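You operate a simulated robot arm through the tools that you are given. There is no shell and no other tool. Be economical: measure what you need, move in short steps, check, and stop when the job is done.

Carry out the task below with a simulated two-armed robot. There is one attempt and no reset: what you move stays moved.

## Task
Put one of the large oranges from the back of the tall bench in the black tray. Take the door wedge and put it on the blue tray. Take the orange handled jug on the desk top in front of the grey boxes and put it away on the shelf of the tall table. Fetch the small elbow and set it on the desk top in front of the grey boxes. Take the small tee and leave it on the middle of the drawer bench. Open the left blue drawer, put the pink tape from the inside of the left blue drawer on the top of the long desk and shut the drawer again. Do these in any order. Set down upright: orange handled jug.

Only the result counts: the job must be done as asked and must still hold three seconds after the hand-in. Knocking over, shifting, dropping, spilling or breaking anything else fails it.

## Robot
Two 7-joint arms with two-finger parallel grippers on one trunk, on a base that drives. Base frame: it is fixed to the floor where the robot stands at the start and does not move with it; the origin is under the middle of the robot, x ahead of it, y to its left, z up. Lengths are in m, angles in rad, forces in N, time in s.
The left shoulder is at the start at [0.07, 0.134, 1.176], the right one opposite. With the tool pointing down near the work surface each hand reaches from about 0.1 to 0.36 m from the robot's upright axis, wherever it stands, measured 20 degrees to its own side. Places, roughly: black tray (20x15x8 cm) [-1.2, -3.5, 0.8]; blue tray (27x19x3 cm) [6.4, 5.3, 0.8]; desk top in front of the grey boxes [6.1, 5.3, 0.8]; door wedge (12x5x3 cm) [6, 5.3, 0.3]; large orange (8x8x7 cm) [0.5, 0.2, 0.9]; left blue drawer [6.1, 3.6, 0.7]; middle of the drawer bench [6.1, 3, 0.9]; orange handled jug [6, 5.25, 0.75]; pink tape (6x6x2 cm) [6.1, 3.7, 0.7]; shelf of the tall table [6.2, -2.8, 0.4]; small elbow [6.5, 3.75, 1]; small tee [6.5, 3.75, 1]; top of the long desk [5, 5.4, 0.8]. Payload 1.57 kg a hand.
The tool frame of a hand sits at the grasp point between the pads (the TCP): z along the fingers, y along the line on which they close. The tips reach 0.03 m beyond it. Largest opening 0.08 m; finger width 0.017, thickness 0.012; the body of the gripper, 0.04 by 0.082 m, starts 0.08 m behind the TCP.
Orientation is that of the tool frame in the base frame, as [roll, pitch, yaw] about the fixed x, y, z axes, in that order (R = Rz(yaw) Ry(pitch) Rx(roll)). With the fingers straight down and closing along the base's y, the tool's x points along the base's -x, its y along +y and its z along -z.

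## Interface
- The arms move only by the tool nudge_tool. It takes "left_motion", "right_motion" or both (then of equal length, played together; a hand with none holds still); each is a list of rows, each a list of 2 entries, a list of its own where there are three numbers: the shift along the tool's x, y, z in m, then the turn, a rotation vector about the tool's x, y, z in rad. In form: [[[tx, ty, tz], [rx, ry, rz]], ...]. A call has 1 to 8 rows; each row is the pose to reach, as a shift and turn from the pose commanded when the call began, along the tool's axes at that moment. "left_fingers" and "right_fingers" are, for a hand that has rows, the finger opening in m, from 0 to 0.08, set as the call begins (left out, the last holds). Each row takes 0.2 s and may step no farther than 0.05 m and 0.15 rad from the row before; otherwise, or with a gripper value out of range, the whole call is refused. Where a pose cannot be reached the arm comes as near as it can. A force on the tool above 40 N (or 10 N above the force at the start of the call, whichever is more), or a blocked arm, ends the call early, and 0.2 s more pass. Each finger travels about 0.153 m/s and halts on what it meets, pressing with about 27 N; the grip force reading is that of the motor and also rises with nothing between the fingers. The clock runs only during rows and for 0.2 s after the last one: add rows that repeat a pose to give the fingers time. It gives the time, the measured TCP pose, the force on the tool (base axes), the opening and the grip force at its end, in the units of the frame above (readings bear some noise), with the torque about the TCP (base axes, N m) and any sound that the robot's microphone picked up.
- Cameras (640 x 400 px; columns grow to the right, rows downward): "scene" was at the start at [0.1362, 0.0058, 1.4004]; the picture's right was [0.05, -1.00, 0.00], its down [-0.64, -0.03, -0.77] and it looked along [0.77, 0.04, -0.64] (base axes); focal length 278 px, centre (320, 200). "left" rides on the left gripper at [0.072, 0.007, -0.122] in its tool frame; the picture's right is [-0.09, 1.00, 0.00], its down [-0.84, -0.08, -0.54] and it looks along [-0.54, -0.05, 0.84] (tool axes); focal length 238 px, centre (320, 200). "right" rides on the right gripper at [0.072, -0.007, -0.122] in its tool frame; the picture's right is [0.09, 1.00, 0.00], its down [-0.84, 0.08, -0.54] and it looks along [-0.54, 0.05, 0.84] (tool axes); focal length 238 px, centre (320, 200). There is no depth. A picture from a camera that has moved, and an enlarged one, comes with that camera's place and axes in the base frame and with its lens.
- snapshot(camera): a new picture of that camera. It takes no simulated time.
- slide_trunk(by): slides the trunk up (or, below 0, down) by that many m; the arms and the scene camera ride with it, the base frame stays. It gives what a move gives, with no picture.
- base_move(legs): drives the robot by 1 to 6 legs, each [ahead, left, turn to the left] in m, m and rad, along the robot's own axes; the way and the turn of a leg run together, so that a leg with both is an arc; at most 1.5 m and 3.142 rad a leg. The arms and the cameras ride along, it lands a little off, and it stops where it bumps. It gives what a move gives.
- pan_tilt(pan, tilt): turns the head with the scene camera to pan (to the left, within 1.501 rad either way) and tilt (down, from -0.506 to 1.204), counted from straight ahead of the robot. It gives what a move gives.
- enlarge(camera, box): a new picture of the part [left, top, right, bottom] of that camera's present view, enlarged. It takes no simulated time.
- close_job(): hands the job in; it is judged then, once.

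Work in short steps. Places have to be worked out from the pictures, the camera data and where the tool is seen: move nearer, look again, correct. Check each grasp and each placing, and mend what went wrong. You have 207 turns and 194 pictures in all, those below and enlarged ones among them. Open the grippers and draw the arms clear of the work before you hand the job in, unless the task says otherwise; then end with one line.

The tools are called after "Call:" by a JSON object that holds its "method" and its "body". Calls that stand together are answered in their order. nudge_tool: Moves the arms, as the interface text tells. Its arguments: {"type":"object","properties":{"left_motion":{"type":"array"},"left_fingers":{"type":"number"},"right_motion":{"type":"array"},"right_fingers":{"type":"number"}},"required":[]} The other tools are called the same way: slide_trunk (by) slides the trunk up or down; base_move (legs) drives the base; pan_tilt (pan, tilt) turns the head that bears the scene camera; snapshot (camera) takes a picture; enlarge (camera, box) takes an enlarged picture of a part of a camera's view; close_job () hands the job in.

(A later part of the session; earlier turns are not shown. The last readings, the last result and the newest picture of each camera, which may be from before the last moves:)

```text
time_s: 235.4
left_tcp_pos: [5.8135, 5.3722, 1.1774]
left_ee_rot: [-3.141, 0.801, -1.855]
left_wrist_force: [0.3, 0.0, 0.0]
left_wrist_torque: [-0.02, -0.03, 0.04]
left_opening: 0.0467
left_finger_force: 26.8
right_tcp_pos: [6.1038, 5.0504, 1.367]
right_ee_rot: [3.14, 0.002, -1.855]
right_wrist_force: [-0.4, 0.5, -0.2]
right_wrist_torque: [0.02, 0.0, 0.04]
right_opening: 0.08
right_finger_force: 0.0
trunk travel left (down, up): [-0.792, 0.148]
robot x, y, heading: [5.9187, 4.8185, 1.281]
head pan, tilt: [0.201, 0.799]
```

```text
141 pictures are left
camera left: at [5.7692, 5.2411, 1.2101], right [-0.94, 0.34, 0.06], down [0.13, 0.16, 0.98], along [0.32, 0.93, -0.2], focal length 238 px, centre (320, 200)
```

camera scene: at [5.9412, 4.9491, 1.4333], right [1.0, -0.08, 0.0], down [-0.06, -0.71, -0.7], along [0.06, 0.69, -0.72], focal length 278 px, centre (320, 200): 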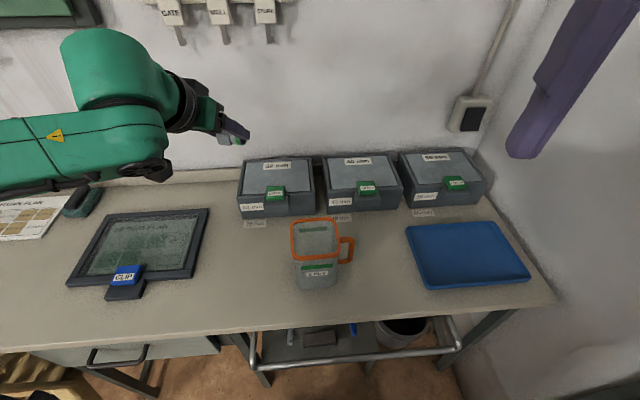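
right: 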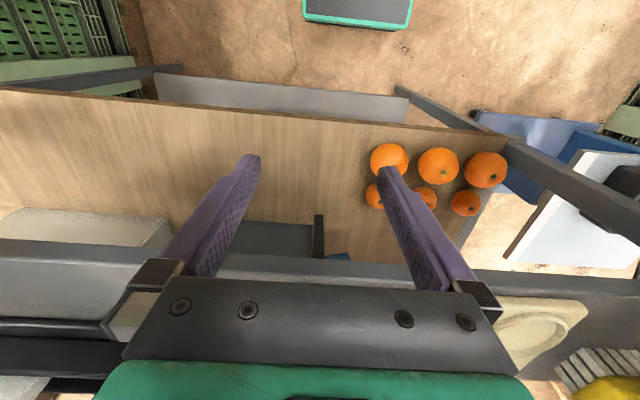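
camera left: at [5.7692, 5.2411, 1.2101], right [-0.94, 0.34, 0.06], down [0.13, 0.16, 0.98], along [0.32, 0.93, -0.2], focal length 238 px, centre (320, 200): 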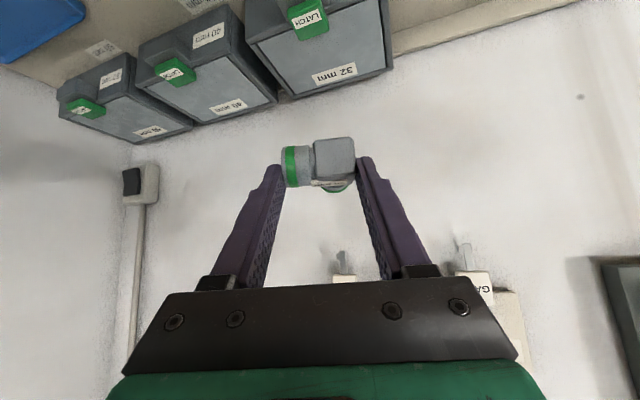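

Triangulating with the jug puts the desk top at z≈0.82, so the elbow goes down at about [5.815, 5.385], clear of the jug and box. I'll lower the trunk 0.30.

Call:
{"method": "slide_trunk", "body": {"by": -0.3}}

Call:
{"method": "snapshot", "body": {"camera": "scene"}}

Call:
{"method": "snapshot", "body": {"camera": "left"}}

```text
time_s: 238.4
left_tcp_pos: [5.814, 5.3718, 0.877]
left_ee_rot: [-3.139, 0.805, -1.855]
left_wrist_force: [0.5, 0.1, -0.4]
left_wrist_torque: [0.0, 0.01, -0.01]
left_opening: 0.0468
left_finger_force: 27.3
right_tcp_pos: [6.1041, 5.0506, 1.0687]
right_ee_rot: [3.142, 0.002, -1.854]
right_wrist_force: [0.8, 0.3, -0.5]
right_wrist_torque: [-0.04, 0.01, 0.02]
right_opening: 0.0801
right_finger_force: 0.1
trunk travel left (down, up): [-0.492, 0.448]
robot x, y, heading: [5.9226, 4.8203, 1.287]
head pan, tilt: [0.201, 0.799]
```

```text
140 pictures are left
camera scene: at [5.941, 4.9486, 1.1334], right [1.0, -0.08, 0.0], down [-0.06, -0.71, -0.7], along [0.06, 0.69, -0.72], focal length 278 px, centre (320, 200)
```

scene: 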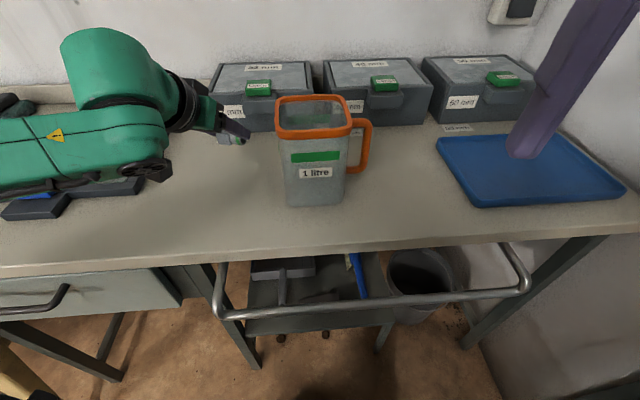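

```text
139 pictures are left
camera left: at [5.7691, 5.2407, 0.9102], right [-0.94, 0.34, 0.06], down [0.13, 0.16, 0.98], along [0.32, 0.93, -0.2], focal length 238 px, centre (320, 200)
```

left: 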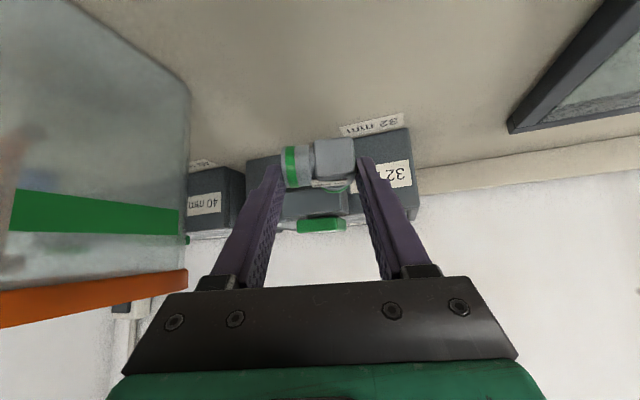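

The desk height refines to about 0.79. I'll lower in small steps until contact.

Call:
{"method": "nudge_tool", "body": {"left_motion": [[[0.0107, 0, 0.0104], [0, 0, 0]], [[0.0215, 0, 0.0209], [0, 0, 0]], [[0.0215, 0, 0.0209], [0, 0, 0]]]}}

Call:
{"method": "nudge_tool", "body": {"left_motion": [[[0.0036, 0, 0.0035], [0, 0, 0]], [[0.0072, 0, 0.007], [0, 0, 0]]]}}

Call:
{"method": "snapshot", "body": {"camera": "left"}}

```text
time_s: 239.2
left_tcp_pos: [5.8135, 5.3719, 0.8474]
left_ee_rot: [-3.14, 0.803, -1.856]
left_wrist_force: [-0.1, 0.3, -0.7]
left_wrist_torque: [0.0, -0.03, -0.04]
left_opening: 0.0467
left_finger_force: 26.5
right_tcp_pos: [6.1042, 5.0499, 1.0687]
right_ee_rot: [3.141, 0.002, -1.855]
right_wrist_force: [0.5, 0.4, -0.4]
right_wrist_torque: [0.03, -0.01, 0.03]
right_opening: 0.08
right_finger_force: 0.0
trunk travel left (down, up): [-0.492, 0.448]
robot x, y, heading: [5.9191, 4.8183, 1.285]
head pan, tilt: [0.201, 0.799]
```

```text
time_s: 239.8
left_tcp_pos: [5.8134, 5.3714, 0.836]
left_ee_rot: [-3.138, 0.801, -1.854]
left_wrist_force: [-0.2, 0.8, 0.1]
left_wrist_torque: [0.03, -0.01, 0.03]
left_opening: 0.0467
left_finger_force: 27.1
right_tcp_pos: [6.1043, 5.0498, 1.0689]
right_ee_rot: [3.14, 0.005, -1.855]
right_wrist_force: [0.4, -0.5, -0.1]
right_wrist_torque: [-0.03, -0.04, -0.01]
right_opening: 0.08
right_finger_force: 0.1
trunk travel left (down, up): [-0.492, 0.448]
robot x, y, heading: [5.9199, 4.8195, 1.287]
head pan, tilt: [0.201, 0.799]
```

```text
138 pictures are left
camera left: at [5.7694, 5.2401, 0.8697], right [-0.94, 0.34, 0.06], down [0.13, 0.16, 0.98], along [0.32, 0.93, -0.2], focal length 238 px, centre (320, 200)
```

left: 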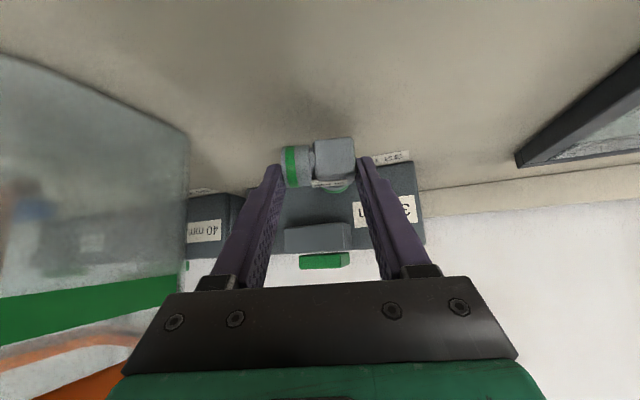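

No contact yet. I'll keep lowering.

Call:
{"method": "nudge_tool", "body": {"left_motion": [[[0.0036, 0, 0.0035], [0, 0, 0]], [[0.0072, 0, 0.007], [0, 0, 0]]]}}

Call:
{"method": "nudge_tool", "body": {"left_motion": [[[0.0025, 0, 0.0024], [0, 0, 0]], [[0.005, 0, 0.0049], [0, 0, 0]]]}}

```text
time_s: 240.4
left_tcp_pos: [5.8134, 5.3702, 0.8255]
left_ee_rot: [-3.139, 0.802, -1.854]
left_wrist_force: [-0.2, -0.5, -0.3]
left_wrist_torque: [-0.02, -0.02, -0.02]
left_opening: 0.0465
left_finger_force: 26.8
right_tcp_pos: [6.1035, 5.0498, 1.0685]
right_ee_rot: [3.139, 0.002, -1.854]
right_wrist_force: [0.1, 0.2, -0.4]
right_wrist_torque: [0.02, 0.02, -0.01]
right_opening: 0.0799
right_finger_force: 0.1
trunk travel left (down, up): [-0.492, 0.448]
robot x, y, heading: [5.917, 4.8185, 1.29]
head pan, tilt: [0.201, 0.799]
```

```text
time_s: 241.1
left_tcp_pos: [5.8137, 5.3724, 0.8209]
left_ee_rot: [-3.14, 0.803, -1.855]
left_wrist_force: [0.0, 0.7, 0.0]
left_wrist_torque: [-0.03, -0.03, 0.01]
left_opening: 0.0467
left_finger_force: 27.3
right_tcp_pos: [6.1036, 5.0504, 1.0675]
right_ee_rot: [3.139, 0.003, -1.855]
right_wrist_force: [-0.1, 0.5, -0.1]
right_wrist_torque: [0.01, -0.01, 0.0]
right_opening: 0.0802
right_finger_force: 0.1
trunk travel left (down, up): [-0.492, 0.448]
robot x, y, heading: [5.9148, 4.8203, 1.286]
head pan, tilt: [0.201, 0.799]
```

Call:
{"method": "enlarge", "body": {"camera": "scene", "box": [150, 60, 310, 160]}}

Call:
{"method": "snapshot", "body": {"camera": "left"}}

```text
4.00 times, centred on (230, 110) of scene
camera zoom: at [5.941, 4.9487, 1.1333], right [1.0, -0.08, 0.0], down [-0.06, -0.71, -0.7], along [0.06, 0.69, -0.72], focal length 1111 px, centre (680, 560)
```

zoom: 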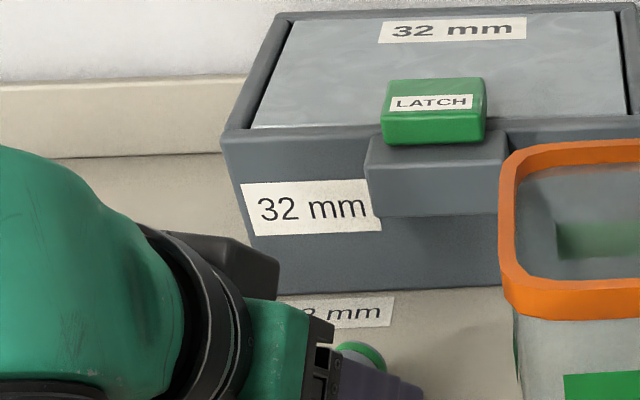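

```text
136 pictures are left
camera left: at [5.769, 5.2413, 0.8527], right [-0.94, 0.34, 0.06], down [0.13, 0.16, 0.98], along [0.32, 0.93, -0.2], focal length 238 px, centre (320, 200)
```

left: 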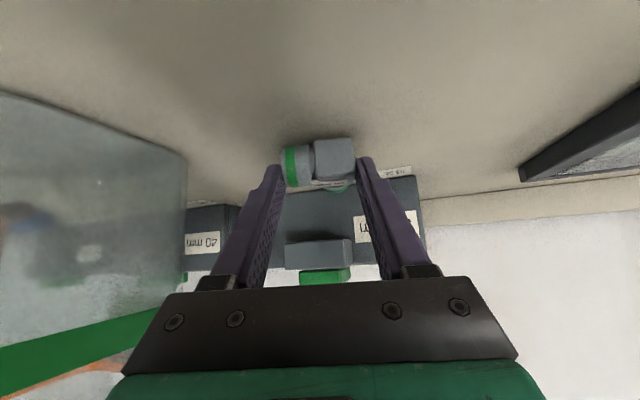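

The shadow is closing in, so contact is near. I'll step down a few more millimetres.

Call:
{"method": "nudge_tool", "body": {"left_motion": [[[0.0022, 0, 0.0021], [0, 0, 0]], [[0.0043, 0, 0.0042], [0, 0, 0]]]}}

Call:
{"method": "nudge_tool", "body": {"left_motion": [[[0.0022, 0, 0.0021], [0, 0, 0]], [[0.0043, 0, 0.0042], [0, 0, 0]]]}}

```text
time_s: 241.7
left_tcp_pos: [5.8148, 5.3714, 0.8169]
left_ee_rot: [-3.141, 0.81, -1.855]
left_wrist_force: [-2.1, 2.3, 8.8]
left_wrist_torque: [0.32, 0.15, 0.03]
left_opening: 0.0466
left_finger_force: 27.5
right_tcp_pos: [6.1036, 5.0498, 1.0678]
right_ee_rot: [3.138, 0.003, -1.855]
right_wrist_force: [0.4, 0.1, -0.2]
right_wrist_torque: [-0.01, -0.01, -0.02]
right_opening: 0.0801
right_finger_force: 0.1
trunk travel left (down, up): [-0.492, 0.448]
robot x, y, heading: [5.922, 4.8161, 1.288]
head pan, tilt: [0.201, 0.799]
```

```text
time_s: 242.2
left_tcp_pos: [5.8138, 5.3691, 0.8115]
left_ee_rot: [-3.141, 0.808, -1.857]
left_wrist_force: [-1.5, 4.6, 18.3]
left_wrist_torque: [0.47, 0.01, 0.06]
left_opening: 0.0467
left_finger_force: 27.3
right_tcp_pos: [6.1034, 5.0484, 1.0682]
right_ee_rot: [3.139, 0.006, -1.855]
right_wrist_force: [0.0, 0.4, -0.2]
right_wrist_torque: [0.0, -0.01, -0.01]
right_opening: 0.08
right_finger_force: 0.0
trunk travel left (down, up): [-0.492, 0.448]
robot x, y, heading: [5.9191, 4.8174, 1.285]
head pan, tilt: [0.201, 0.799]
```

Contact reached. I'll open, then withdraw straight up.

Call:
{"method": "nudge_tool", "body": {"left_motion": [[[-0.002, 0, -0.002], [0, 0, 0]], [[-0.002, 0, -0.002], [0, 0, 0]], [[-0.002, 0, -0.002], [0, 0, 0]]], "left_fingers": 0.07}}

Call:
{"method": "nudge_tool", "body": {"left_motion": [[[-0.034, 0, -0.034], [0, 0, 0]], [[-0.06, 0, -0.065], [0, 0, 0]], [[-0.06, 0, -0.1], [0, 0, 0]], [[-0.06, 0, -0.14], [0, 0, 0]]]}}

Call:
{"method": "snapshot", "body": {"camera": "left"}}

Call:
{"method": "snapshot", "body": {"camera": "scene"}}

```text
time_s: 243.1
left_tcp_pos: [5.8128, 5.3705, 0.8107]
left_ee_rot: [-3.139, 0.801, -1.853]
left_wrist_force: [0.4, 0.3, -0.1]
left_wrist_torque: [0.0, 0.02, 0.01]
left_opening: 0.07
left_finger_force: 0.0
right_tcp_pos: [6.1041, 5.0506, 1.0673]
right_ee_rot: [3.14, 0.004, -1.856]
right_wrist_force: [0.2, 0.0, -0.3]
right_wrist_torque: [0.0, 0.03, 0.01]
right_opening: 0.0799
right_finger_force: 0.1
trunk travel left (down, up): [-0.492, 0.448]
robot x, y, heading: [5.9246, 4.819, 1.289]
head pan, tilt: [0.201, 0.799]
```

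```text
time_s: 244.1
left_tcp_pos: [5.7949, 5.3125, 0.9501]
left_ee_rot: [-3.139, 0.802, -1.853]
left_wrist_force: [0.6, 0.6, -0.4]
left_wrist_torque: [0.0, 0.02, -0.01]
left_opening: 0.0701
left_finger_force: 0.0
right_tcp_pos: [6.1048, 5.0501, 1.068]
right_ee_rot: [3.141, 0.002, -1.856]
right_wrist_force: [-0.1, -0.8, 0.3]
right_wrist_torque: [0.01, -0.02, 0.03]
right_opening: 0.0799
right_finger_force: 0.1
trunk travel left (down, up): [-0.492, 0.448]
robot x, y, heading: [5.9195, 4.8172, 1.283]
head pan, tilt: [0.201, 0.799]
```

```text
135 pictures are left
camera left: at [5.7509, 5.1822, 0.9834], right [-0.94, 0.34, 0.07], down [0.13, 0.16, 0.98], along [0.32, 0.93, -0.2], focal length 238 px, centre (320, 200)
```

left: 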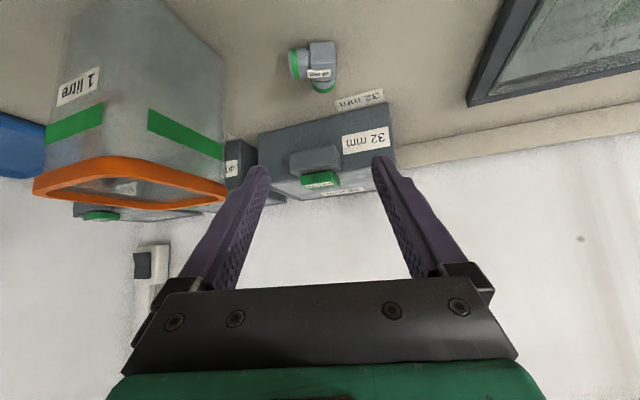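

```text
134 pictures are left
camera scene: at [5.9409, 4.9477, 1.1334], right [1.0, -0.08, 0.0], down [-0.06, -0.71, -0.7], along [0.06, 0.7, -0.72], focal length 278 px, centre (320, 200)
```

scene: 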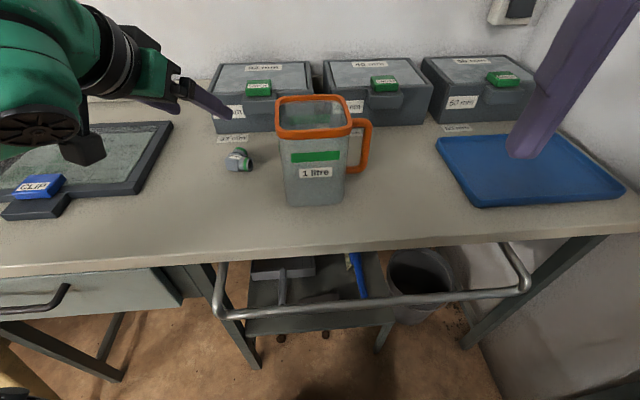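

The elbow is set down in front of the first grey box. Next is the wedge under the desk: back off, lower the trunk and look underneath.

Call:
{"method": "base_move", "body": {"legs": [[-0.45, -0.1, 0.25]]}}

Call:
{"method": "slide_trunk", "body": {"by": -0.42}}

Call:
{"method": "pan_tilt", "body": {"pan": 0.0, "tilt": 0.35}}

Call:
{"method": "snapshot", "body": {"camera": "scene"}}

```text
time_s: 246.8
left_tcp_pos: [5.7026, 4.8024, 0.9498]
left_ee_rot: [-3.14, 0.803, -1.598]
left_wrist_force: [-1.0, 0.0, -0.8]
left_wrist_torque: [-0.02, -0.05, -0.05]
left_opening: 0.0702
left_finger_force: 0.1
right_tcp_pos: [6.0667, 4.627, 1.0678]
right_ee_rot: [3.141, 0.002, -1.598]
right_wrist_force: [0.2, -0.7, -0.4]
right_wrist_torque: [0.01, -0.06, 0.01]
right_opening: 0.08
right_finger_force: 0.0
trunk travel left (down, up): [-0.492, 0.448]
robot x, y, heading: [5.949, 4.357, 1.539]
head pan, tilt: [0.201, 0.799]
```

```text
refused: -0.42 is not a number from -0.4 to 0.4
```

```text
time_s: 247.7
left_tcp_pos: [5.702, 4.8027, 0.9492]
left_ee_rot: [-3.138, 0.804, -1.596]
left_wrist_force: [0.0, 0.1, -0.6]
left_wrist_torque: [-0.01, 0.02, 0.02]
left_opening: 0.0702
left_finger_force: 0.0
right_tcp_pos: [6.0677, 4.6257, 1.068]
right_ee_rot: [3.14, 0.003, -1.598]
right_wrist_force: [-0.9, 0.6, -0.8]
right_wrist_torque: [0.03, 0.04, 0.0]
right_opening: 0.0799
right_finger_force: 0.1
trunk travel left (down, up): [-0.492, 0.448]
robot x, y, heading: [5.9458, 4.3559, 1.544]
head pan, tilt: [0.0, 0.351]
```

```text
133 pictures are left
camera scene: at [5.953, 4.4998, 1.1729], right [1.0, -0.03, 0.0], down [-0.01, -0.34, -0.94], along [0.03, 0.94, -0.34], focal length 278 px, centre (320, 200)
```

scene: 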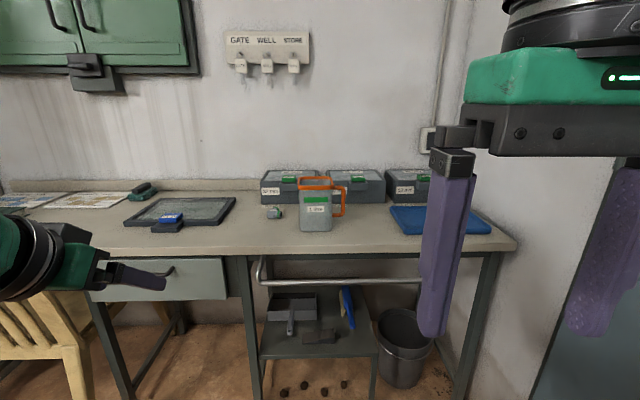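

I'll lower the trunk 0.4 and look under the desk.

Call:
{"method": "slide_trunk", "body": {"by": -0.4}}

Call:
{"method": "snapshot", "body": {"camera": "scene"}}

Call:
{"method": "enlarge", "body": {"camera": "scene", "box": [220, 100, 440, 237]}}

```text
time_s: 251.6
left_tcp_pos: [5.7025, 4.8024, 0.5491]
left_ee_rot: [-3.14, 0.804, -1.599]
left_wrist_force: [-0.1, 0.3, -0.3]
left_wrist_torque: [-0.04, 0.01, 0.0]
left_opening: 0.0698
left_finger_force: 0.0
right_tcp_pos: [6.0686, 4.6256, 0.668]
right_ee_rot: [3.139, 0.005, -1.598]
right_wrist_force: [0.1, 0.4, -0.1]
right_wrist_torque: [0.0, 0.03, -0.01]
right_opening: 0.0801
right_finger_force: 0.0
trunk travel left (down, up): [-0.092, 0.848]
robot x, y, heading: [5.9492, 4.3523, 1.542]
head pan, tilt: [0.0, 0.351]
```

```text
132 pictures are left
camera scene: at [5.9531, 4.4997, 0.773], right [1.0, -0.03, 0.0], down [-0.01, -0.34, -0.94], along [0.03, 0.94, -0.34], focal length 278 px, centre (320, 200)
```

scene: 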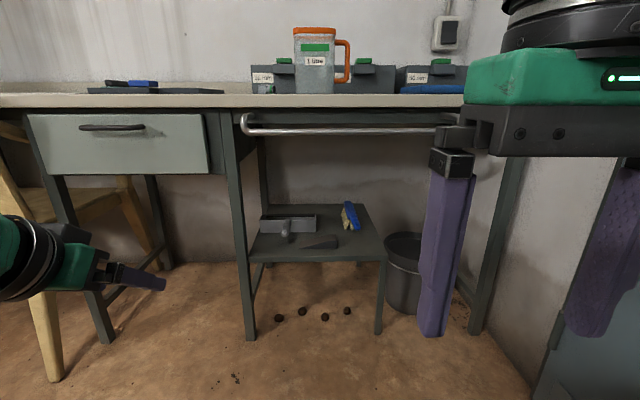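

```text
2.91 times, centred on (330, 168) of scene
camera zoom: at [5.9531, 4.4997, 0.773], right [1.0, -0.03, 0.0], down [-0.01, -0.34, -0.94], along [0.03, 0.94, -0.34], focal length 808 px, centre (291, 292)
```

zoom: 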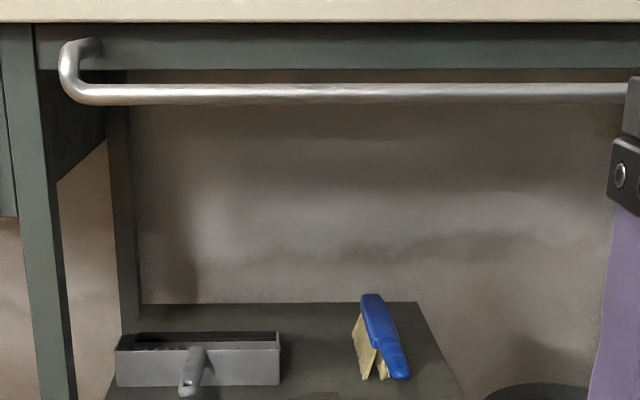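

The low shelf is at z≈0.32, spanning y 5.25–5.69. I'll zoom on the wedge itself.

Call:
{"method": "enlarge", "body": {"camera": "scene", "box": [250, 195, 390, 282]}}

```text
4.57 times, centred on (320, 238) of scene
camera zoom: at [5.9531, 4.4997, 0.773], right [1.0, -0.03, 0.0], down [-0.01, -0.34, -0.94], along [0.03, 0.94, -0.34], focal length 1270 px, centre (320, 24)
```

zoom: 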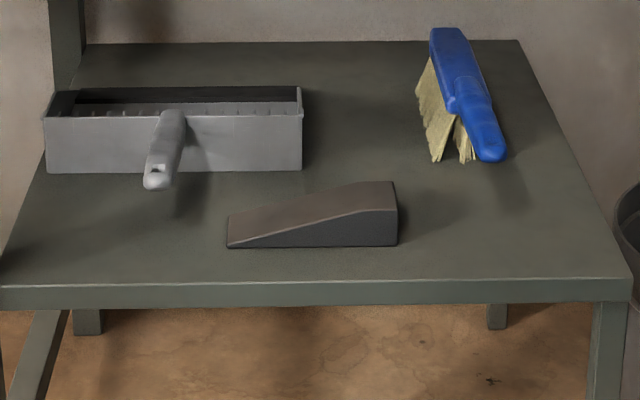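

The wedge lies along x (x 5.915–6.034, y 5.289–5.34), so it needs a grip across y with the tool pointing down under the desk. I'll test in free air how far the right hand reaches tool-down at that height.

Call:
{"method": "nudge_tool", "body": {"right_motion": [[[0, 0, 0.045], [0, 0, 0]], [[0, 0, 0.09], [0, 0, 0]], [[0, 0, 0.135], [0, 0, 0]], [[0, 0, 0.18], [0, 0, 0]], [[-0.02, 0, 0.225], [0, 0, 0]], [[-0.05, 0, 0.265], [0, 0, 0]], [[-0.09, 0, 0.28], [0, 0, 0]], [[-0.13, 0, 0.28], [0, 0, 0]]]}}

```text
time_s: 253.4
left_tcp_pos: [5.7026, 4.8033, 0.5499]
left_ee_rot: [-3.139, 0.803, -1.596]
left_wrist_force: [-0.2, 0.5, 0.2]
left_wrist_torque: [0.02, -0.02, -0.02]
left_opening: 0.0698
left_finger_force: 0.1
right_tcp_pos: [6.0721, 4.7574, 0.3874]
right_ee_rot: [3.139, 0.004, -1.598]
right_wrist_force: [-0.2, 0.0, -0.5]
right_wrist_torque: [-0.04, -0.03, -0.01]
right_opening: 0.08
right_finger_force: 0.0
trunk travel left (down, up): [-0.092, 0.848]
robot x, y, heading: [5.947, 4.3507, 1.544]
head pan, tilt: [0.0, 0.351]
```

No limit yet at 0.40 m forward. I'll continue extending.

Call:
{"method": "nudge_tool", "body": {"right_motion": [[[-0.04, 0, 0.0], [0, 0, 0]], [[-0.08, 0, 0.0], [0, 0, 0]], [[-0.12, 0, 0.0], [0, 0, 0]], [[-0.16, 0, 0.0], [0, 0, 0]], [[-0.2, 0, 0.0], [0, 0, 0]]]}}

Call:
{"method": "pan_tilt", "body": {"pan": -0.4, "tilt": 0.55}}

Call:
{"method": "snapshot", "body": {"camera": "scene"}}

```text
time_s: 254.6
left_tcp_pos: [5.7026, 4.8029, 0.5501]
left_ee_rot: [-3.138, 0.803, -1.597]
left_wrist_force: [0.9, -0.5, 0.0]
left_wrist_torque: [0.0, -0.01, 0.02]
left_opening: 0.0697
left_finger_force: 0.0
right_tcp_pos: [6.0759, 4.9454, 0.3892]
right_ee_rot: [3.14, 0.005, -1.595]
right_wrist_force: [-0.1, 1.0, 0.3]
right_wrist_torque: [0.0, 0.01, 0.01]
right_opening: 0.0801
right_finger_force: 0.1
right hand out of reach, approached as far as the arm can: row 5
trunk travel left (down, up): [-0.092, 0.848]
robot x, y, heading: [5.9506, 4.3542, 1.54]
head pan, tilt: [0.0, 0.351]
```

```text
time_s: 255.4
left_tcp_pos: [5.7023, 4.8024, 0.5508]
left_ee_rot: [-3.138, 0.802, -1.597]
left_wrist_force: [0.6, 0.4, -0.8]
left_wrist_torque: [0.0, -0.02, -0.03]
left_opening: 0.0699
left_finger_force: 0.0
right_tcp_pos: [6.075, 4.945, 0.3902]
right_ee_rot: [3.14, 0.004, -1.597]
right_wrist_force: [1.0, -0.2, 0.4]
right_wrist_torque: [0.0, 0.01, -0.02]
right_opening: 0.0802
right_finger_force: 0.1
trunk travel left (down, up): [-0.092, 0.848]
robot x, y, heading: [5.9484, 4.3594, 1.545]
head pan, tilt: [-0.4, 0.55]
```

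```text
129 pictures are left
camera scene: at [5.9877, 4.4884, 0.7547], right [0.91, -0.41, 0.0], down [-0.22, -0.48, -0.85], along [0.35, 0.78, -0.52], focal length 278 px, centre (320, 200)
```

scene: 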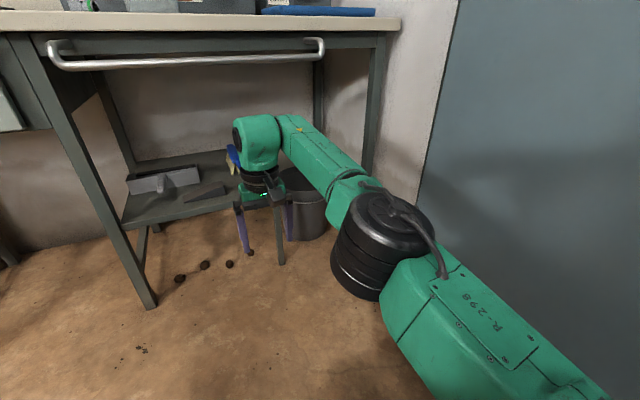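

Tool-down reach is 0.59 m and the wrist top is only 0.24 above the TCP, so it fits under the rail (0.70). I'll now rotate the right hand about its axis by 90° so it closes along y.

Call:
{"method": "nudge_tool", "body": {"right_motion": [[[0.04, 0, 0.0], [0, 0, 0.15]], [[0.08, 0, 0.0], [0, 0, 0.3]], [[0.1, 0, 0.0], [0, 0, 0.45]], [[0.1, 0, 0.0], [0, 0, 0.6]], [[0.1, 0, 0.0], [0, 0, 0.75]], [[0.1, 0, 0.0], [0, 0, 0.9]], [[0.1, 0, 0.0], [0, 0, 1.05]], [[0.1, 0, 0.0], [0, 0, 1.2]]]}}

Call:
{"method": "nudge_tool", "body": {"right_motion": [[[0.0, 0, 0.0], [0, 0, 0.12]], [[0.0, 0, 0.0], [0, 0, 0.25]], [[0.0, 0, 0.0], [0, 0, 0.37]], [[0.0, 0, 0.0], [0, 0, 0.37]]]}}

```text
time_s: 257.2
left_tcp_pos: [5.7021, 4.8017, 0.5494]
left_ee_rot: [-3.14, 0.802, -1.598]
left_wrist_force: [-0.4, 0.1, -0.7]
left_wrist_torque: [-0.01, 0.01, -0.02]
left_opening: 0.07
left_finger_force: 0.1
right_tcp_pos: [6.0729, 4.8466, 0.3891]
right_ee_rot: [3.139, -0.002, -2.799]
right_wrist_force: [0.3, 0.0, -0.6]
right_wrist_torque: [0.04, -0.01, -0.02]
right_opening: 0.08
right_finger_force: 0.1
trunk travel left (down, up): [-0.092, 0.848]
robot x, y, heading: [5.9508, 4.354, 1.541]
head pan, tilt: [-0.4, 0.55]
```

```text
time_s: 258.2
left_tcp_pos: [5.7016, 4.8031, 0.5495]
left_ee_rot: [-3.139, 0.802, -1.596]
left_wrist_force: [0.2, 0.3, 0.6]
left_wrist_torque: [-0.01, 0.02, 0.02]
left_opening: 0.07
left_finger_force: 0.0
right_tcp_pos: [6.0731, 4.8475, 0.3881]
right_ee_rot: [3.138, 0.0, 3.113]
right_wrist_force: [0.4, 0.6, 0.2]
right_wrist_torque: [0.0, -0.02, 0.01]
right_opening: 0.0801
right_finger_force: 0.1
trunk travel left (down, up): [-0.092, 0.848]
robot x, y, heading: [5.9491, 4.36, 1.544]
head pan, tilt: [-0.4, 0.55]
```

The right hand now closes along y. Before advancing I must pull the left hand back so it stays clear of the desk.

Call:
{"method": "nudge_tool", "body": {"left_motion": [[[0.035, 0, -0.035], [0, 0, 0]], [[0.07, 0, -0.07], [0, 0, 0]], [[0.105, 0, -0.105], [0, 0, 0]], [[0.14, 0, -0.14], [0, 0, 0]], [[0.174, 0, -0.179], [0, 0, 0]]]}}

Call:
{"method": "snapshot", "body": {"camera": "right"}}

```text
refused: row 5 steps farther than a row can; nothing moved
```

```text
128 pictures are left
camera right: at [6.0007, 4.841, 0.511], right [-0.06, 1.0, 0.0], down [0.84, 0.05, 0.54], along [0.54, 0.04, -0.84], focal length 238 px, centre (320, 200)
```

right: 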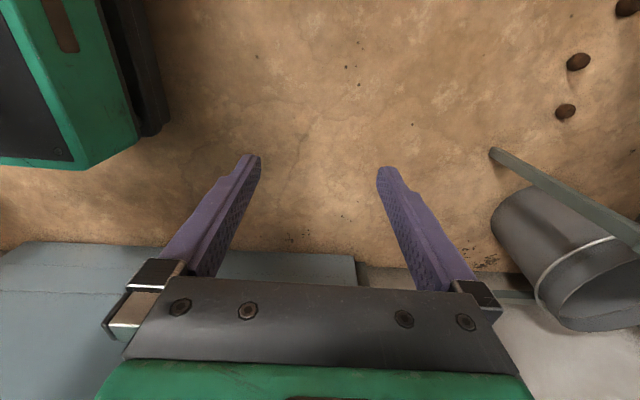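

I'll repeat the left retraction with valid step sizes.

Call:
{"method": "nudge_tool", "body": {"left_motion": [[[0.034, 0, -0.034], [0, 0, 0]], [[0.068, 0, -0.068], [0, 0, 0]], [[0.102, 0, -0.102], [0, 0, 0]], [[0.136, 0, -0.136], [0, 0, 0]], [[0.17, 0, -0.17], [0, 0, 0]]]}}

Call:
{"method": "base_move", "body": {"legs": [[0, 0.09, 0.025], [0.25, 0, 0]]}}

Call:
{"method": "pan_tilt", "body": {"pan": -0.1, "tilt": 0.5}}

Call:
{"method": "snapshot", "body": {"camera": "scene"}}

```text
time_s: 259.4
left_tcp_pos: [5.6953, 4.7733, 0.5599]
left_ee_rot: [3.141, 0.801, -1.598]
left_wrist_force: [0.7, -0.7, -1.0]
left_wrist_torque: [-0.03, -0.01, -0.03]
left_opening: 0.0698
left_finger_force: 0.1
left hand out of reach, approached as far as the arm can: row 1, 2, 3, 4, 5
right_tcp_pos: [6.0733, 4.8472, 0.3886]
right_ee_rot: [3.138, 0.0, 3.116]
right_wrist_force: [-0.7, 0.1, 0.0]
right_wrist_torque: [0.02, 0.03, 0.0]
right_opening: 0.0801
right_finger_force: 0.1
trunk travel left (down, up): [-0.092, 0.848]
robot x, y, heading: [5.9464, 4.3599, 1.54]
head pan, tilt: [-0.4, 0.55]
```

```text
time_s: 262.0
left_tcp_pos: [5.5952, 5.018, 0.5602]
left_ee_rot: [-3.14, 0.801, -1.575]
left_wrist_force: [-0.4, -0.4, -0.7]
left_wrist_torque: [0.02, -0.04, -0.01]
left_opening: 0.0701
left_finger_force: 0.1
right_tcp_pos: [5.9708, 5.1005, 0.389]
right_ee_rot: [3.138, -0.003, -3.141]
right_wrist_force: [-0.6, 0.2, -0.3]
right_wrist_torque: [-0.02, 0.01, -0.01]
right_opening: 0.0802
right_finger_force: 0.1
trunk travel left (down, up): [-0.092, 0.848]
robot x, y, heading: [5.8571, 4.6033, 1.573]
head pan, tilt: [-0.4, 0.55]
```

```text
time_s: 262.8
left_tcp_pos: [5.5954, 5.0173, 0.5602]
left_ee_rot: [3.141, 0.802, -1.574]
left_wrist_force: [-0.5, -0.6, -0.1]
left_wrist_torque: [-0.01, -0.01, 0.0]
left_opening: 0.0699
left_finger_force: 0.1
right_tcp_pos: [5.9702, 5.1004, 0.3881]
right_ee_rot: [3.14, -0.002, 3.141]
right_wrist_force: [1.0, -0.2, -0.9]
right_wrist_torque: [-0.04, -0.01, -0.02]
right_opening: 0.0798
right_finger_force: 0.0
trunk travel left (down, up): [-0.092, 0.848]
robot x, y, heading: [5.8555, 4.6076, 1.569]
head pan, tilt: [-0.099, 0.499]
```

```text
127 pictures are left
camera scene: at [5.8683, 4.7479, 0.7593], right [0.99, -0.1, 0.0], down [-0.05, -0.48, -0.88], along [0.09, 0.87, -0.48], focal length 278 px, centre (320, 200)
```

scene: 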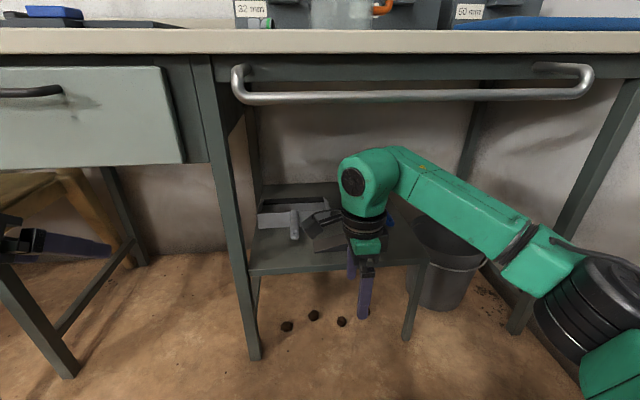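

The desk drawer bottom is at z≈0.60, so the left hand (tips at about 0.54) is safe with 12 cm more advance. I'll move the base in.

Call:
{"method": "base_move", "body": {"legs": [[0.12, -0.012, 0]]}}

Call:
{"method": "snapshot", "body": {"camera": "right"}}

Call:
{"method": "snapshot", "body": {"camera": "scene"}}

```text
time_s: 264.0
left_tcp_pos: [5.6085, 5.1398, 0.56]
left_ee_rot: [-3.141, 0.8, -1.572]
left_wrist_force: [0.5, -1.2, 0.0]
left_wrist_torque: [0.0, -0.03, 0.03]
left_opening: 0.0698
left_finger_force: 0.1
right_tcp_pos: [5.9828, 5.2237, 0.3886]
right_ee_rot: [3.138, -0.001, 3.141]
right_wrist_force: [-0.3, 0.0, -0.1]
right_wrist_torque: [-0.01, 0.01, -0.03]
right_opening: 0.08
right_finger_force: 0.0
trunk travel left (down, up): [-0.092, 0.848]
robot x, y, heading: [5.8726, 4.7296, 1.565]
head pan, tilt: [-0.099, 0.499]
```

```text
126 pictures are left
camera right: at [5.9104, 5.2147, 0.511], right [-0.09, 1.0, 0.0], down [0.84, 0.08, 0.54], along [0.54, 0.05, -0.84], focal length 238 px, centre (320, 200)
```

right: 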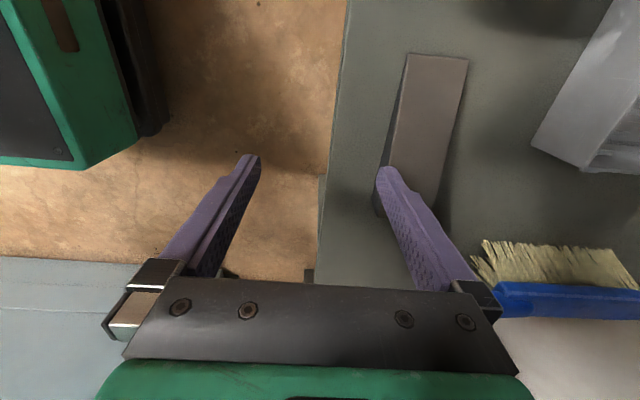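

```text
125 pictures are left
camera scene: at [5.8805, 4.8698, 0.7593], right [0.99, -0.1, 0.0], down [-0.05, -0.48, -0.88], along [0.09, 0.87, -0.48], focal length 278 px, centre (320, 200)
```

scene: 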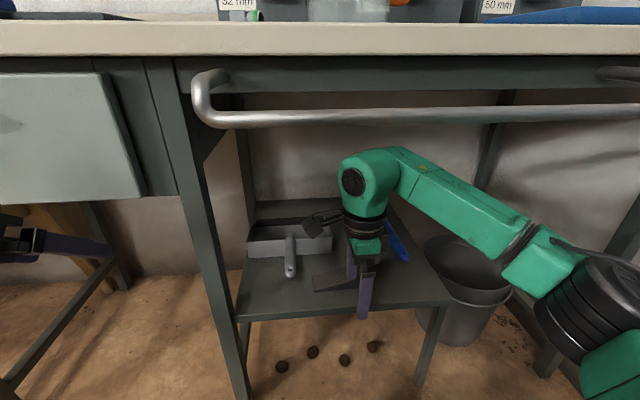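

The wedge centreline is at y≈5.298. I'll move over it, slightly toward the thick end (x≈5.998), and check.

Call:
{"method": "nudge_tool", "body": {"right_motion": [[[-0.007, 0.025, 0.0], [0, 0, 0]], [[-0.015, 0.05, 0.0], [0, 0, 0]], [[-0.015, 0.075, 0.0], [0, 0, 0]], [[-0.015, 0.075, 0.0], [0, 0, 0]]]}}

Call:
{"method": "snapshot", "body": {"camera": "right"}}

```text
time_s: 265.0
left_tcp_pos: [5.6087, 5.139, 0.5598]
left_ee_rot: [3.141, 0.802, -1.573]
left_wrist_force: [-0.9, 0.5, -0.3]
left_wrist_torque: [0.01, 0.0, -0.01]
left_opening: 0.0699
left_finger_force: 0.0
right_tcp_pos: [5.9956, 5.2964, 0.3893]
right_ee_rot: [3.138, -0.002, -3.141]
right_wrist_force: [-0.5, 0.9, 0.7]
right_wrist_torque: [0.0, -0.02, 0.01]
right_opening: 0.08
right_finger_force: 0.0
trunk travel left (down, up): [-0.092, 0.848]
robot x, y, heading: [5.8749, 4.7286, 1.572]
head pan, tilt: [-0.099, 0.499]
```

```text
124 pictures are left
camera right: at [5.9237, 5.2893, 0.5112], right [-0.09, 1.0, 0.0], down [0.84, 0.08, 0.54], along [0.54, 0.05, -0.84], focal length 238 px, centre (320, 200)
```

right: 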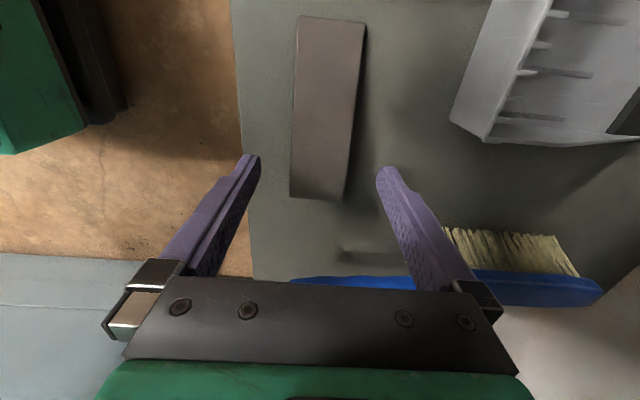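

The wedge is centred between the fingers. I'll descend 3.6 cm and close.

Call:
{"method": "nudge_tool", "body": {"right_motion": [[[0, 0.002, 0.012], [0, 0, 0]], [[0, 0.002, 0.024], [0, 0, 0]], [[0, 0.002, 0.035], [0, 0, 0]], [[0, 0.002, 0.035], [0, 0, 0]]]}}

Call:
{"method": "nudge_tool", "body": {"right_motion": [[[0, 0, 0], [0, 0, 0]], [[0, 0, 0], [0, 0, 0]], [[0, 0, 0], [0, 0, 0]]], "right_fingers": 0.03}}

Call:
{"method": "snapshot", "body": {"camera": "right"}}

```text
time_s: 266.0
left_tcp_pos: [5.608, 5.139, 0.5598]
left_ee_rot: [-3.141, 0.802, -1.572]
left_wrist_force: [0.0, -0.1, -0.9]
left_wrist_torque: [0.01, 0.0, 0.03]
left_opening: 0.0702
left_finger_force: 0.0
right_tcp_pos: [5.9968, 5.2985, 0.3541]
right_ee_rot: [-3.142, -0.001, -3.141]
right_wrist_force: [-0.1, -0.4, 0.6]
right_wrist_torque: [0.0, -0.01, 0.01]
right_opening: 0.08
right_finger_force: 0.0
trunk travel left (down, up): [-0.092, 0.848]
robot x, y, heading: [5.8685, 4.7316, 1.57]
head pan, tilt: [-0.099, 0.499]
```

```text
time_s: 266.8
left_tcp_pos: [5.6069, 5.1388, 0.561]
left_ee_rot: [-3.141, 0.801, -1.572]
left_wrist_force: [0.3, 0.7, -0.1]
left_wrist_torque: [0.01, -0.01, -0.02]
left_opening: 0.0702
left_finger_force: 0.2
right_tcp_pos: [5.9966, 5.299, 0.3546]
right_ee_rot: [3.139, -0.002, -3.142]
right_wrist_force: [0.4, -0.5, -0.2]
right_wrist_torque: [-0.02, 0.06, 0.02]
right_opening: 0.0433
right_finger_force: 26.8
trunk travel left (down, up): [-0.092, 0.848]
robot x, y, heading: [5.8709, 4.7289, 1.567]
head pan, tilt: [-0.099, 0.499]
```

```text
123 pictures are left
camera right: at [5.9243, 5.2914, 0.4762], right [-0.09, 1.0, 0.0], down [0.84, 0.08, 0.54], along [0.54, 0.05, -0.84], focal length 238 px, centre (320, 200)
```

right: 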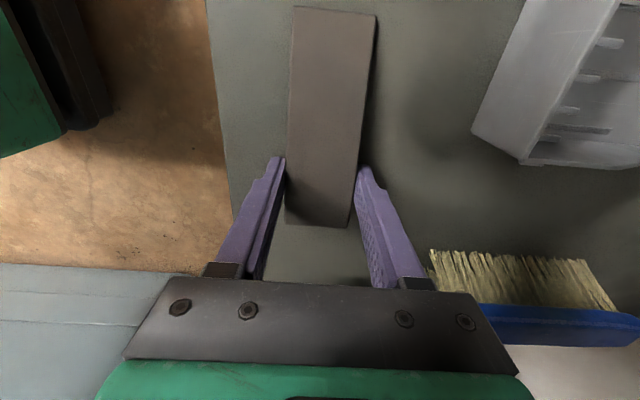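

Gripped. I'll lift 5 cm and verify.

Call:
{"method": "nudge_tool", "body": {"right_motion": [[[0, 0, -0.02], [0, 0, 0]], [[0, 0, -0.045], [0, 0, 0]], [[0, 0, -0.045], [0, 0, 0]]]}}

Call:
{"method": "snapshot", "body": {"camera": "right"}}

```text
time_s: 267.6
left_tcp_pos: [5.6088, 5.1393, 0.5589]
left_ee_rot: [3.141, 0.801, -1.573]
left_wrist_force: [-0.3, 0.6, 0.2]
left_wrist_torque: [-0.01, 0.01, -0.01]
left_opening: 0.0699
left_finger_force: 0.1
right_tcp_pos: [5.9988, 5.2986, 0.3997]
right_ee_rot: [3.138, -0.002, 3.141]
right_wrist_force: [-0.9, -1.0, -1.1]
right_wrist_torque: [0.0, -0.02, 0.01]
right_opening: 0.0434
right_finger_force: 27.0
trunk travel left (down, up): [-0.092, 0.848]
robot x, y, heading: [5.8686, 4.7269, 1.573]
head pan, tilt: [-0.099, 0.499]
```

```text
122 pictures are left
camera right: at [5.9263, 5.2915, 0.5219], right [-0.09, 1.0, 0.0], down [0.84, 0.08, 0.54], along [0.54, 0.05, -0.84], focal length 238 px, centre (320, 200)
```

right: 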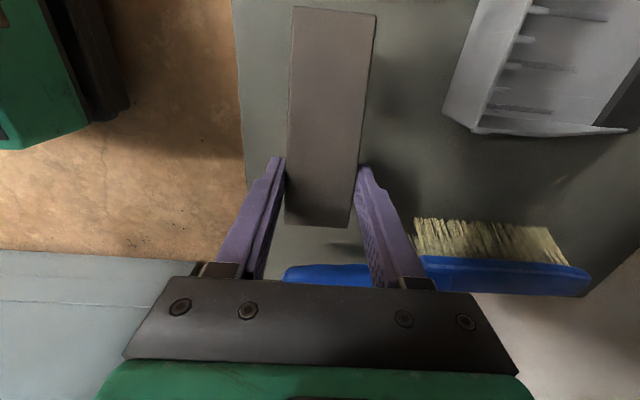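

The wedge is held. I'll back out from under the desk, raise the trunk 0.6, and turn a bit right toward the blue tray.

Call:
{"method": "base_move", "body": {"legs": [[-0.42, 0, 0]]}}

Call:
{"method": "slide_trunk", "body": {"by": 0.35}}

Call:
{"method": "slide_trunk", "body": {"by": 0.25}}

Call:
{"method": "base_move", "body": {"legs": [[0, 0, -0.27], [0.0, -0.1, 0]]}}

Call:
{"method": "pan_tilt", "body": {"pan": 0.0, "tilt": 0.6}}

Call:
{"method": "snapshot", "body": {"camera": "scene"}}

```text
time_s: 270.2
left_tcp_pos: [5.6084, 4.7281, 0.5599]
left_ee_rot: [3.142, 0.801, -1.572]
left_wrist_force: [-0.8, 0.2, 0.2]
left_wrist_torque: [0.01, 0.02, 0.02]
left_opening: 0.0701
left_finger_force: 0.1
right_tcp_pos: [5.9988, 4.8879, 0.3999]
right_ee_rot: [3.14, 0.0, 3.141]
right_wrist_force: [0.1, -0.2, -1.0]
right_wrist_torque: [0.04, 0.0, 0.02]
right_opening: 0.0433
right_finger_force: 27.2
trunk travel left (down, up): [-0.092, 0.848]
robot x, y, heading: [5.8697, 4.3155, 1.569]
head pan, tilt: [-0.099, 0.499]
```

```text
time_s: 273.6
left_tcp_pos: [5.6061, 4.7287, 0.9102]
left_ee_rot: [-3.142, 0.8, -1.571]
left_wrist_force: [-0.1, 0.2, -0.6]
left_wrist_torque: [-0.03, 0.0, 0.0]
left_opening: 0.0698
left_finger_force: 0.0
right_tcp_pos: [5.9976, 4.8891, 0.7494]
right_ee_rot: [3.14, -0.002, -3.14]
right_wrist_force: [0.4, 0.1, -0.7]
right_wrist_torque: [0.02, -0.01, -0.01]
right_opening: 0.0436
right_finger_force: 27.1
trunk travel left (down, up): [-0.442, 0.498]
robot x, y, heading: [5.8652, 4.3179, 1.571]
head pan, tilt: [-0.099, 0.499]
```

```text
time_s: 276.2
left_tcp_pos: [5.6075, 4.729, 1.1592]
left_ee_rot: [3.142, 0.799, -1.573]
left_wrist_force: [-0.3, 0.1, -0.4]
left_wrist_torque: [0.0, -0.01, 0.0]
left_opening: 0.0701
left_finger_force: 0.0
right_tcp_pos: [5.9972, 4.8885, 0.9987]
right_ee_rot: [3.138, -0.002, -3.141]
right_wrist_force: [0.5, 0.7, -0.8]
right_wrist_torque: [0.01, -0.03, 0.0]
right_opening: 0.0434
right_finger_force: 27.4
trunk travel left (down, up): [-0.692, 0.248]
robot x, y, heading: [5.8749, 4.3168, 1.571]
head pan, tilt: [-0.099, 0.499]
```

```text
time_s: 278.2
left_tcp_pos: [5.8212, 4.7567, 1.1588]
left_ee_rot: [-3.139, 0.802, -1.841]
left_wrist_force: [-0.4, 0.1, 1.2]
left_wrist_torque: [0.0, 0.01, 0.0]
left_opening: 0.0703
left_finger_force: 0.1
right_tcp_pos: [6.2395, 4.8069, 0.9996]
right_ee_rot: [3.14, -0.002, 2.874]
right_wrist_force: [0.3, 0.0, -1.4]
right_wrist_torque: [0.02, 0.0, 0.0]
right_opening: 0.0433
right_finger_force: 26.6
trunk travel left (down, up): [-0.692, 0.248]
robot x, y, heading: [5.9651, 4.2901, 1.301]
head pan, tilt: [-0.099, 0.499]
```

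```text
time_s: 278.9
left_tcp_pos: [5.8233, 4.7561, 1.1602]
left_ee_rot: [3.141, 0.801, -1.841]
left_wrist_force: [-0.9, 0.2, -0.2]
left_wrist_torque: [0.0, 0.03, -0.01]
left_opening: 0.0699
left_finger_force: 0.1
right_tcp_pos: [6.2412, 4.8064, 0.9992]
right_ee_rot: [3.139, -0.004, 2.875]
right_wrist_force: [-0.4, -0.2, -1.8]
right_wrist_torque: [0.03, 0.0, -0.02]
right_opening: 0.0432
right_finger_force: 27.3
trunk travel left (down, up): [-0.692, 0.248]
robot x, y, heading: [5.9607, 4.2906, 1.304]
head pan, tilt: [0.0, 0.6]
```

```text
121 pictures are left
camera scene: at [6.0055, 4.425, 1.3502], right [0.96, -0.27, 0.0], down [-0.15, -0.54, -0.83], along [0.22, 0.8, -0.56], focal length 278 px, centre (320, 200)
```

scene: 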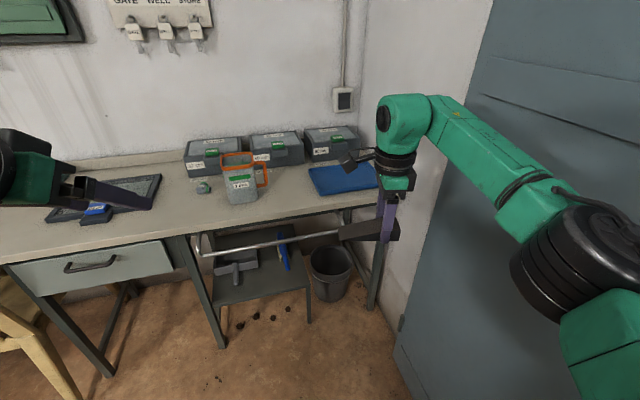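

The right elbow would come too close to the wall at this heading, so I'll approach with the robot turned further right. First I'll raise the left hand and move it outward so it clears the jug.

Call:
{"method": "nudge_tool", "body": {"left_motion": [[[-0.025, -0.03, -0.025], [0, 0, 0]], [[-0.05, -0.06, -0.05], [0, 0, 0]], [[-0.07, -0.09, -0.07], [0, 0, 0]], [[-0.07, -0.1, -0.07], [0, 0, 0]]]}}

Call:
{"method": "base_move", "body": {"legs": [[0, 0, -0.4], [0.3, 0.24, 0]]}}

Call:
{"method": "snapshot", "body": {"camera": "scene"}}

```text
time_s: 279.9
left_tcp_pos: [5.9189, 4.7271, 1.259]
left_ee_rot: [-3.14, 0.801, -1.838]
left_wrist_force: [-0.3, 0.1, 0.1]
left_wrist_torque: [-0.01, -0.02, 0.0]
left_opening: 0.0699
left_finger_force: 0.0
right_tcp_pos: [6.2409, 4.8073, 0.9991]
right_ee_rot: [3.137, -0.001, 2.876]
right_wrist_force: [-0.3, -0.6, -2.2]
right_wrist_torque: [0.01, -0.01, -0.01]
right_opening: 0.0435
right_finger_force: 27.1
trunk travel left (down, up): [-0.692, 0.248]
robot x, y, heading: [5.9678, 4.2897, 1.305]
head pan, tilt: [0.0, 0.6]
```

```text
time_s: 283.5
left_tcp_pos: [6.096, 5.0924, 1.2592]
left_ee_rot: [3.14, 0.8, -2.242]
left_wrist_force: [0.0, -0.4, 0.0]
left_wrist_torque: [0.0, 0.03, -0.03]
left_opening: 0.0702
left_finger_force: 0.1
right_tcp_pos: [6.4227, 5.0398, 0.9993]
right_ee_rot: [3.138, -0.004, 2.474]
right_wrist_force: [-0.3, -0.7, -1.7]
right_wrist_torque: [0.03, -0.01, 0.0]
right_opening: 0.0434
right_finger_force: 27.1
trunk travel left (down, up): [-0.692, 0.248]
robot x, y, heading: [5.9696, 4.6691, 0.899]
head pan, tilt: [0.0, 0.6]
```

```text
120 pictures are left
camera scene: at [6.0568, 4.7799, 1.3502], right [0.78, -0.62, 0.0], down [-0.35, -0.44, -0.82], along [0.51, 0.65, -0.57], focal length 278 px, centre (320, 200)
```

scene: 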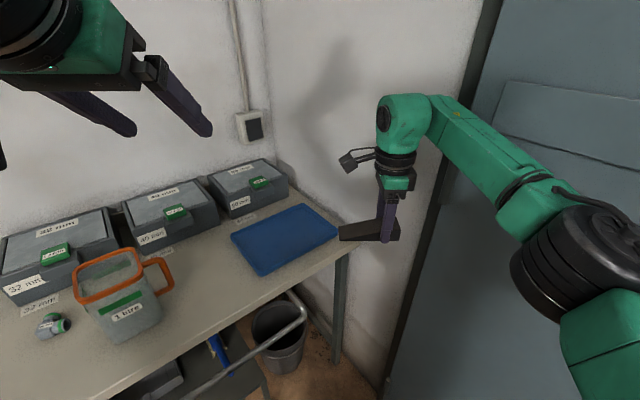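

The tray spans x 6.23–6.48, y 5.22–5.42. I'll move the base left and forward to bring the wedge above it.

Call:
{"method": "base_move", "body": {"legs": [[0, 0.223, 0], [0.14, 0, 0]]}}

Call:
{"method": "snapshot", "body": {"camera": "scene"}}

Call:
{"method": "snapshot", "body": {"camera": "right"}}

```text
time_s: 286.1
left_tcp_pos: [6.0037, 5.34, 1.26]
left_ee_rot: [-3.141, 0.806, -2.238]
left_wrist_force: [-0.4, -0.2, -0.3]
left_wrist_torque: [0.03, 0.01, 0.0]
left_opening: 0.0699
left_finger_force: 0.1
right_tcp_pos: [6.3306, 5.2895, 0.9995]
right_ee_rot: [3.139, -0.003, 2.477]
right_wrist_force: [-0.4, -0.7, -0.6]
right_wrist_torque: [-0.01, 0.0, -0.01]
right_opening: 0.0433
right_finger_force: 27.1
trunk travel left (down, up): [-0.692, 0.248]
robot x, y, heading: [5.8757, 4.9209, 0.903]
head pan, tilt: [0.0, 0.6]
```

```text
119 pictures are left
camera scene: at [5.9645, 5.0286, 1.3504], right [0.79, -0.62, 0.0], down [-0.35, -0.44, -0.83], along [0.51, 0.65, -0.56], focal length 278 px, centre (320, 200)
```

scene: 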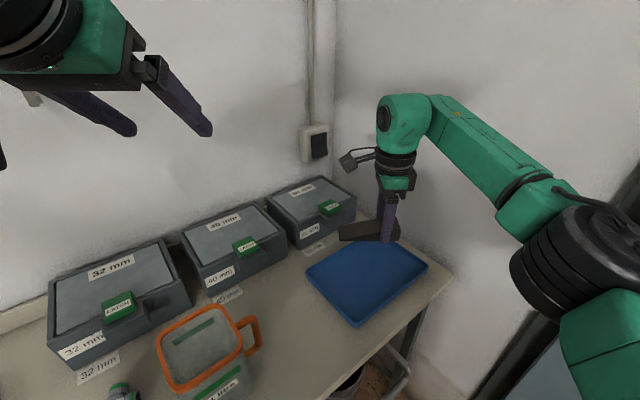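

```text
118 pictures are left
camera right: at [6.2701, 5.3274, 1.1228], right [0.54, 0.84, 0.0], down [0.71, -0.46, 0.54], along [0.46, -0.29, -0.84], focal length 238 px, centre (320, 200)
```

right: 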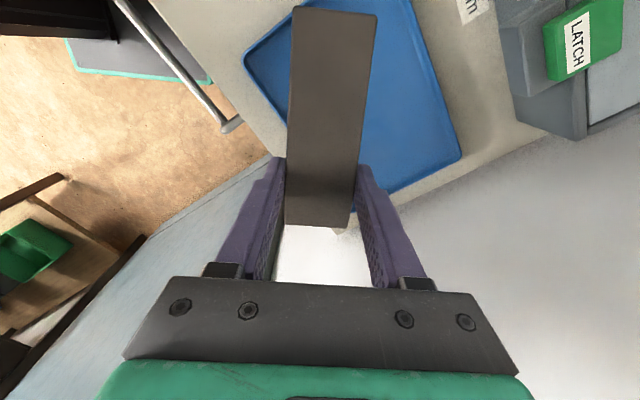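

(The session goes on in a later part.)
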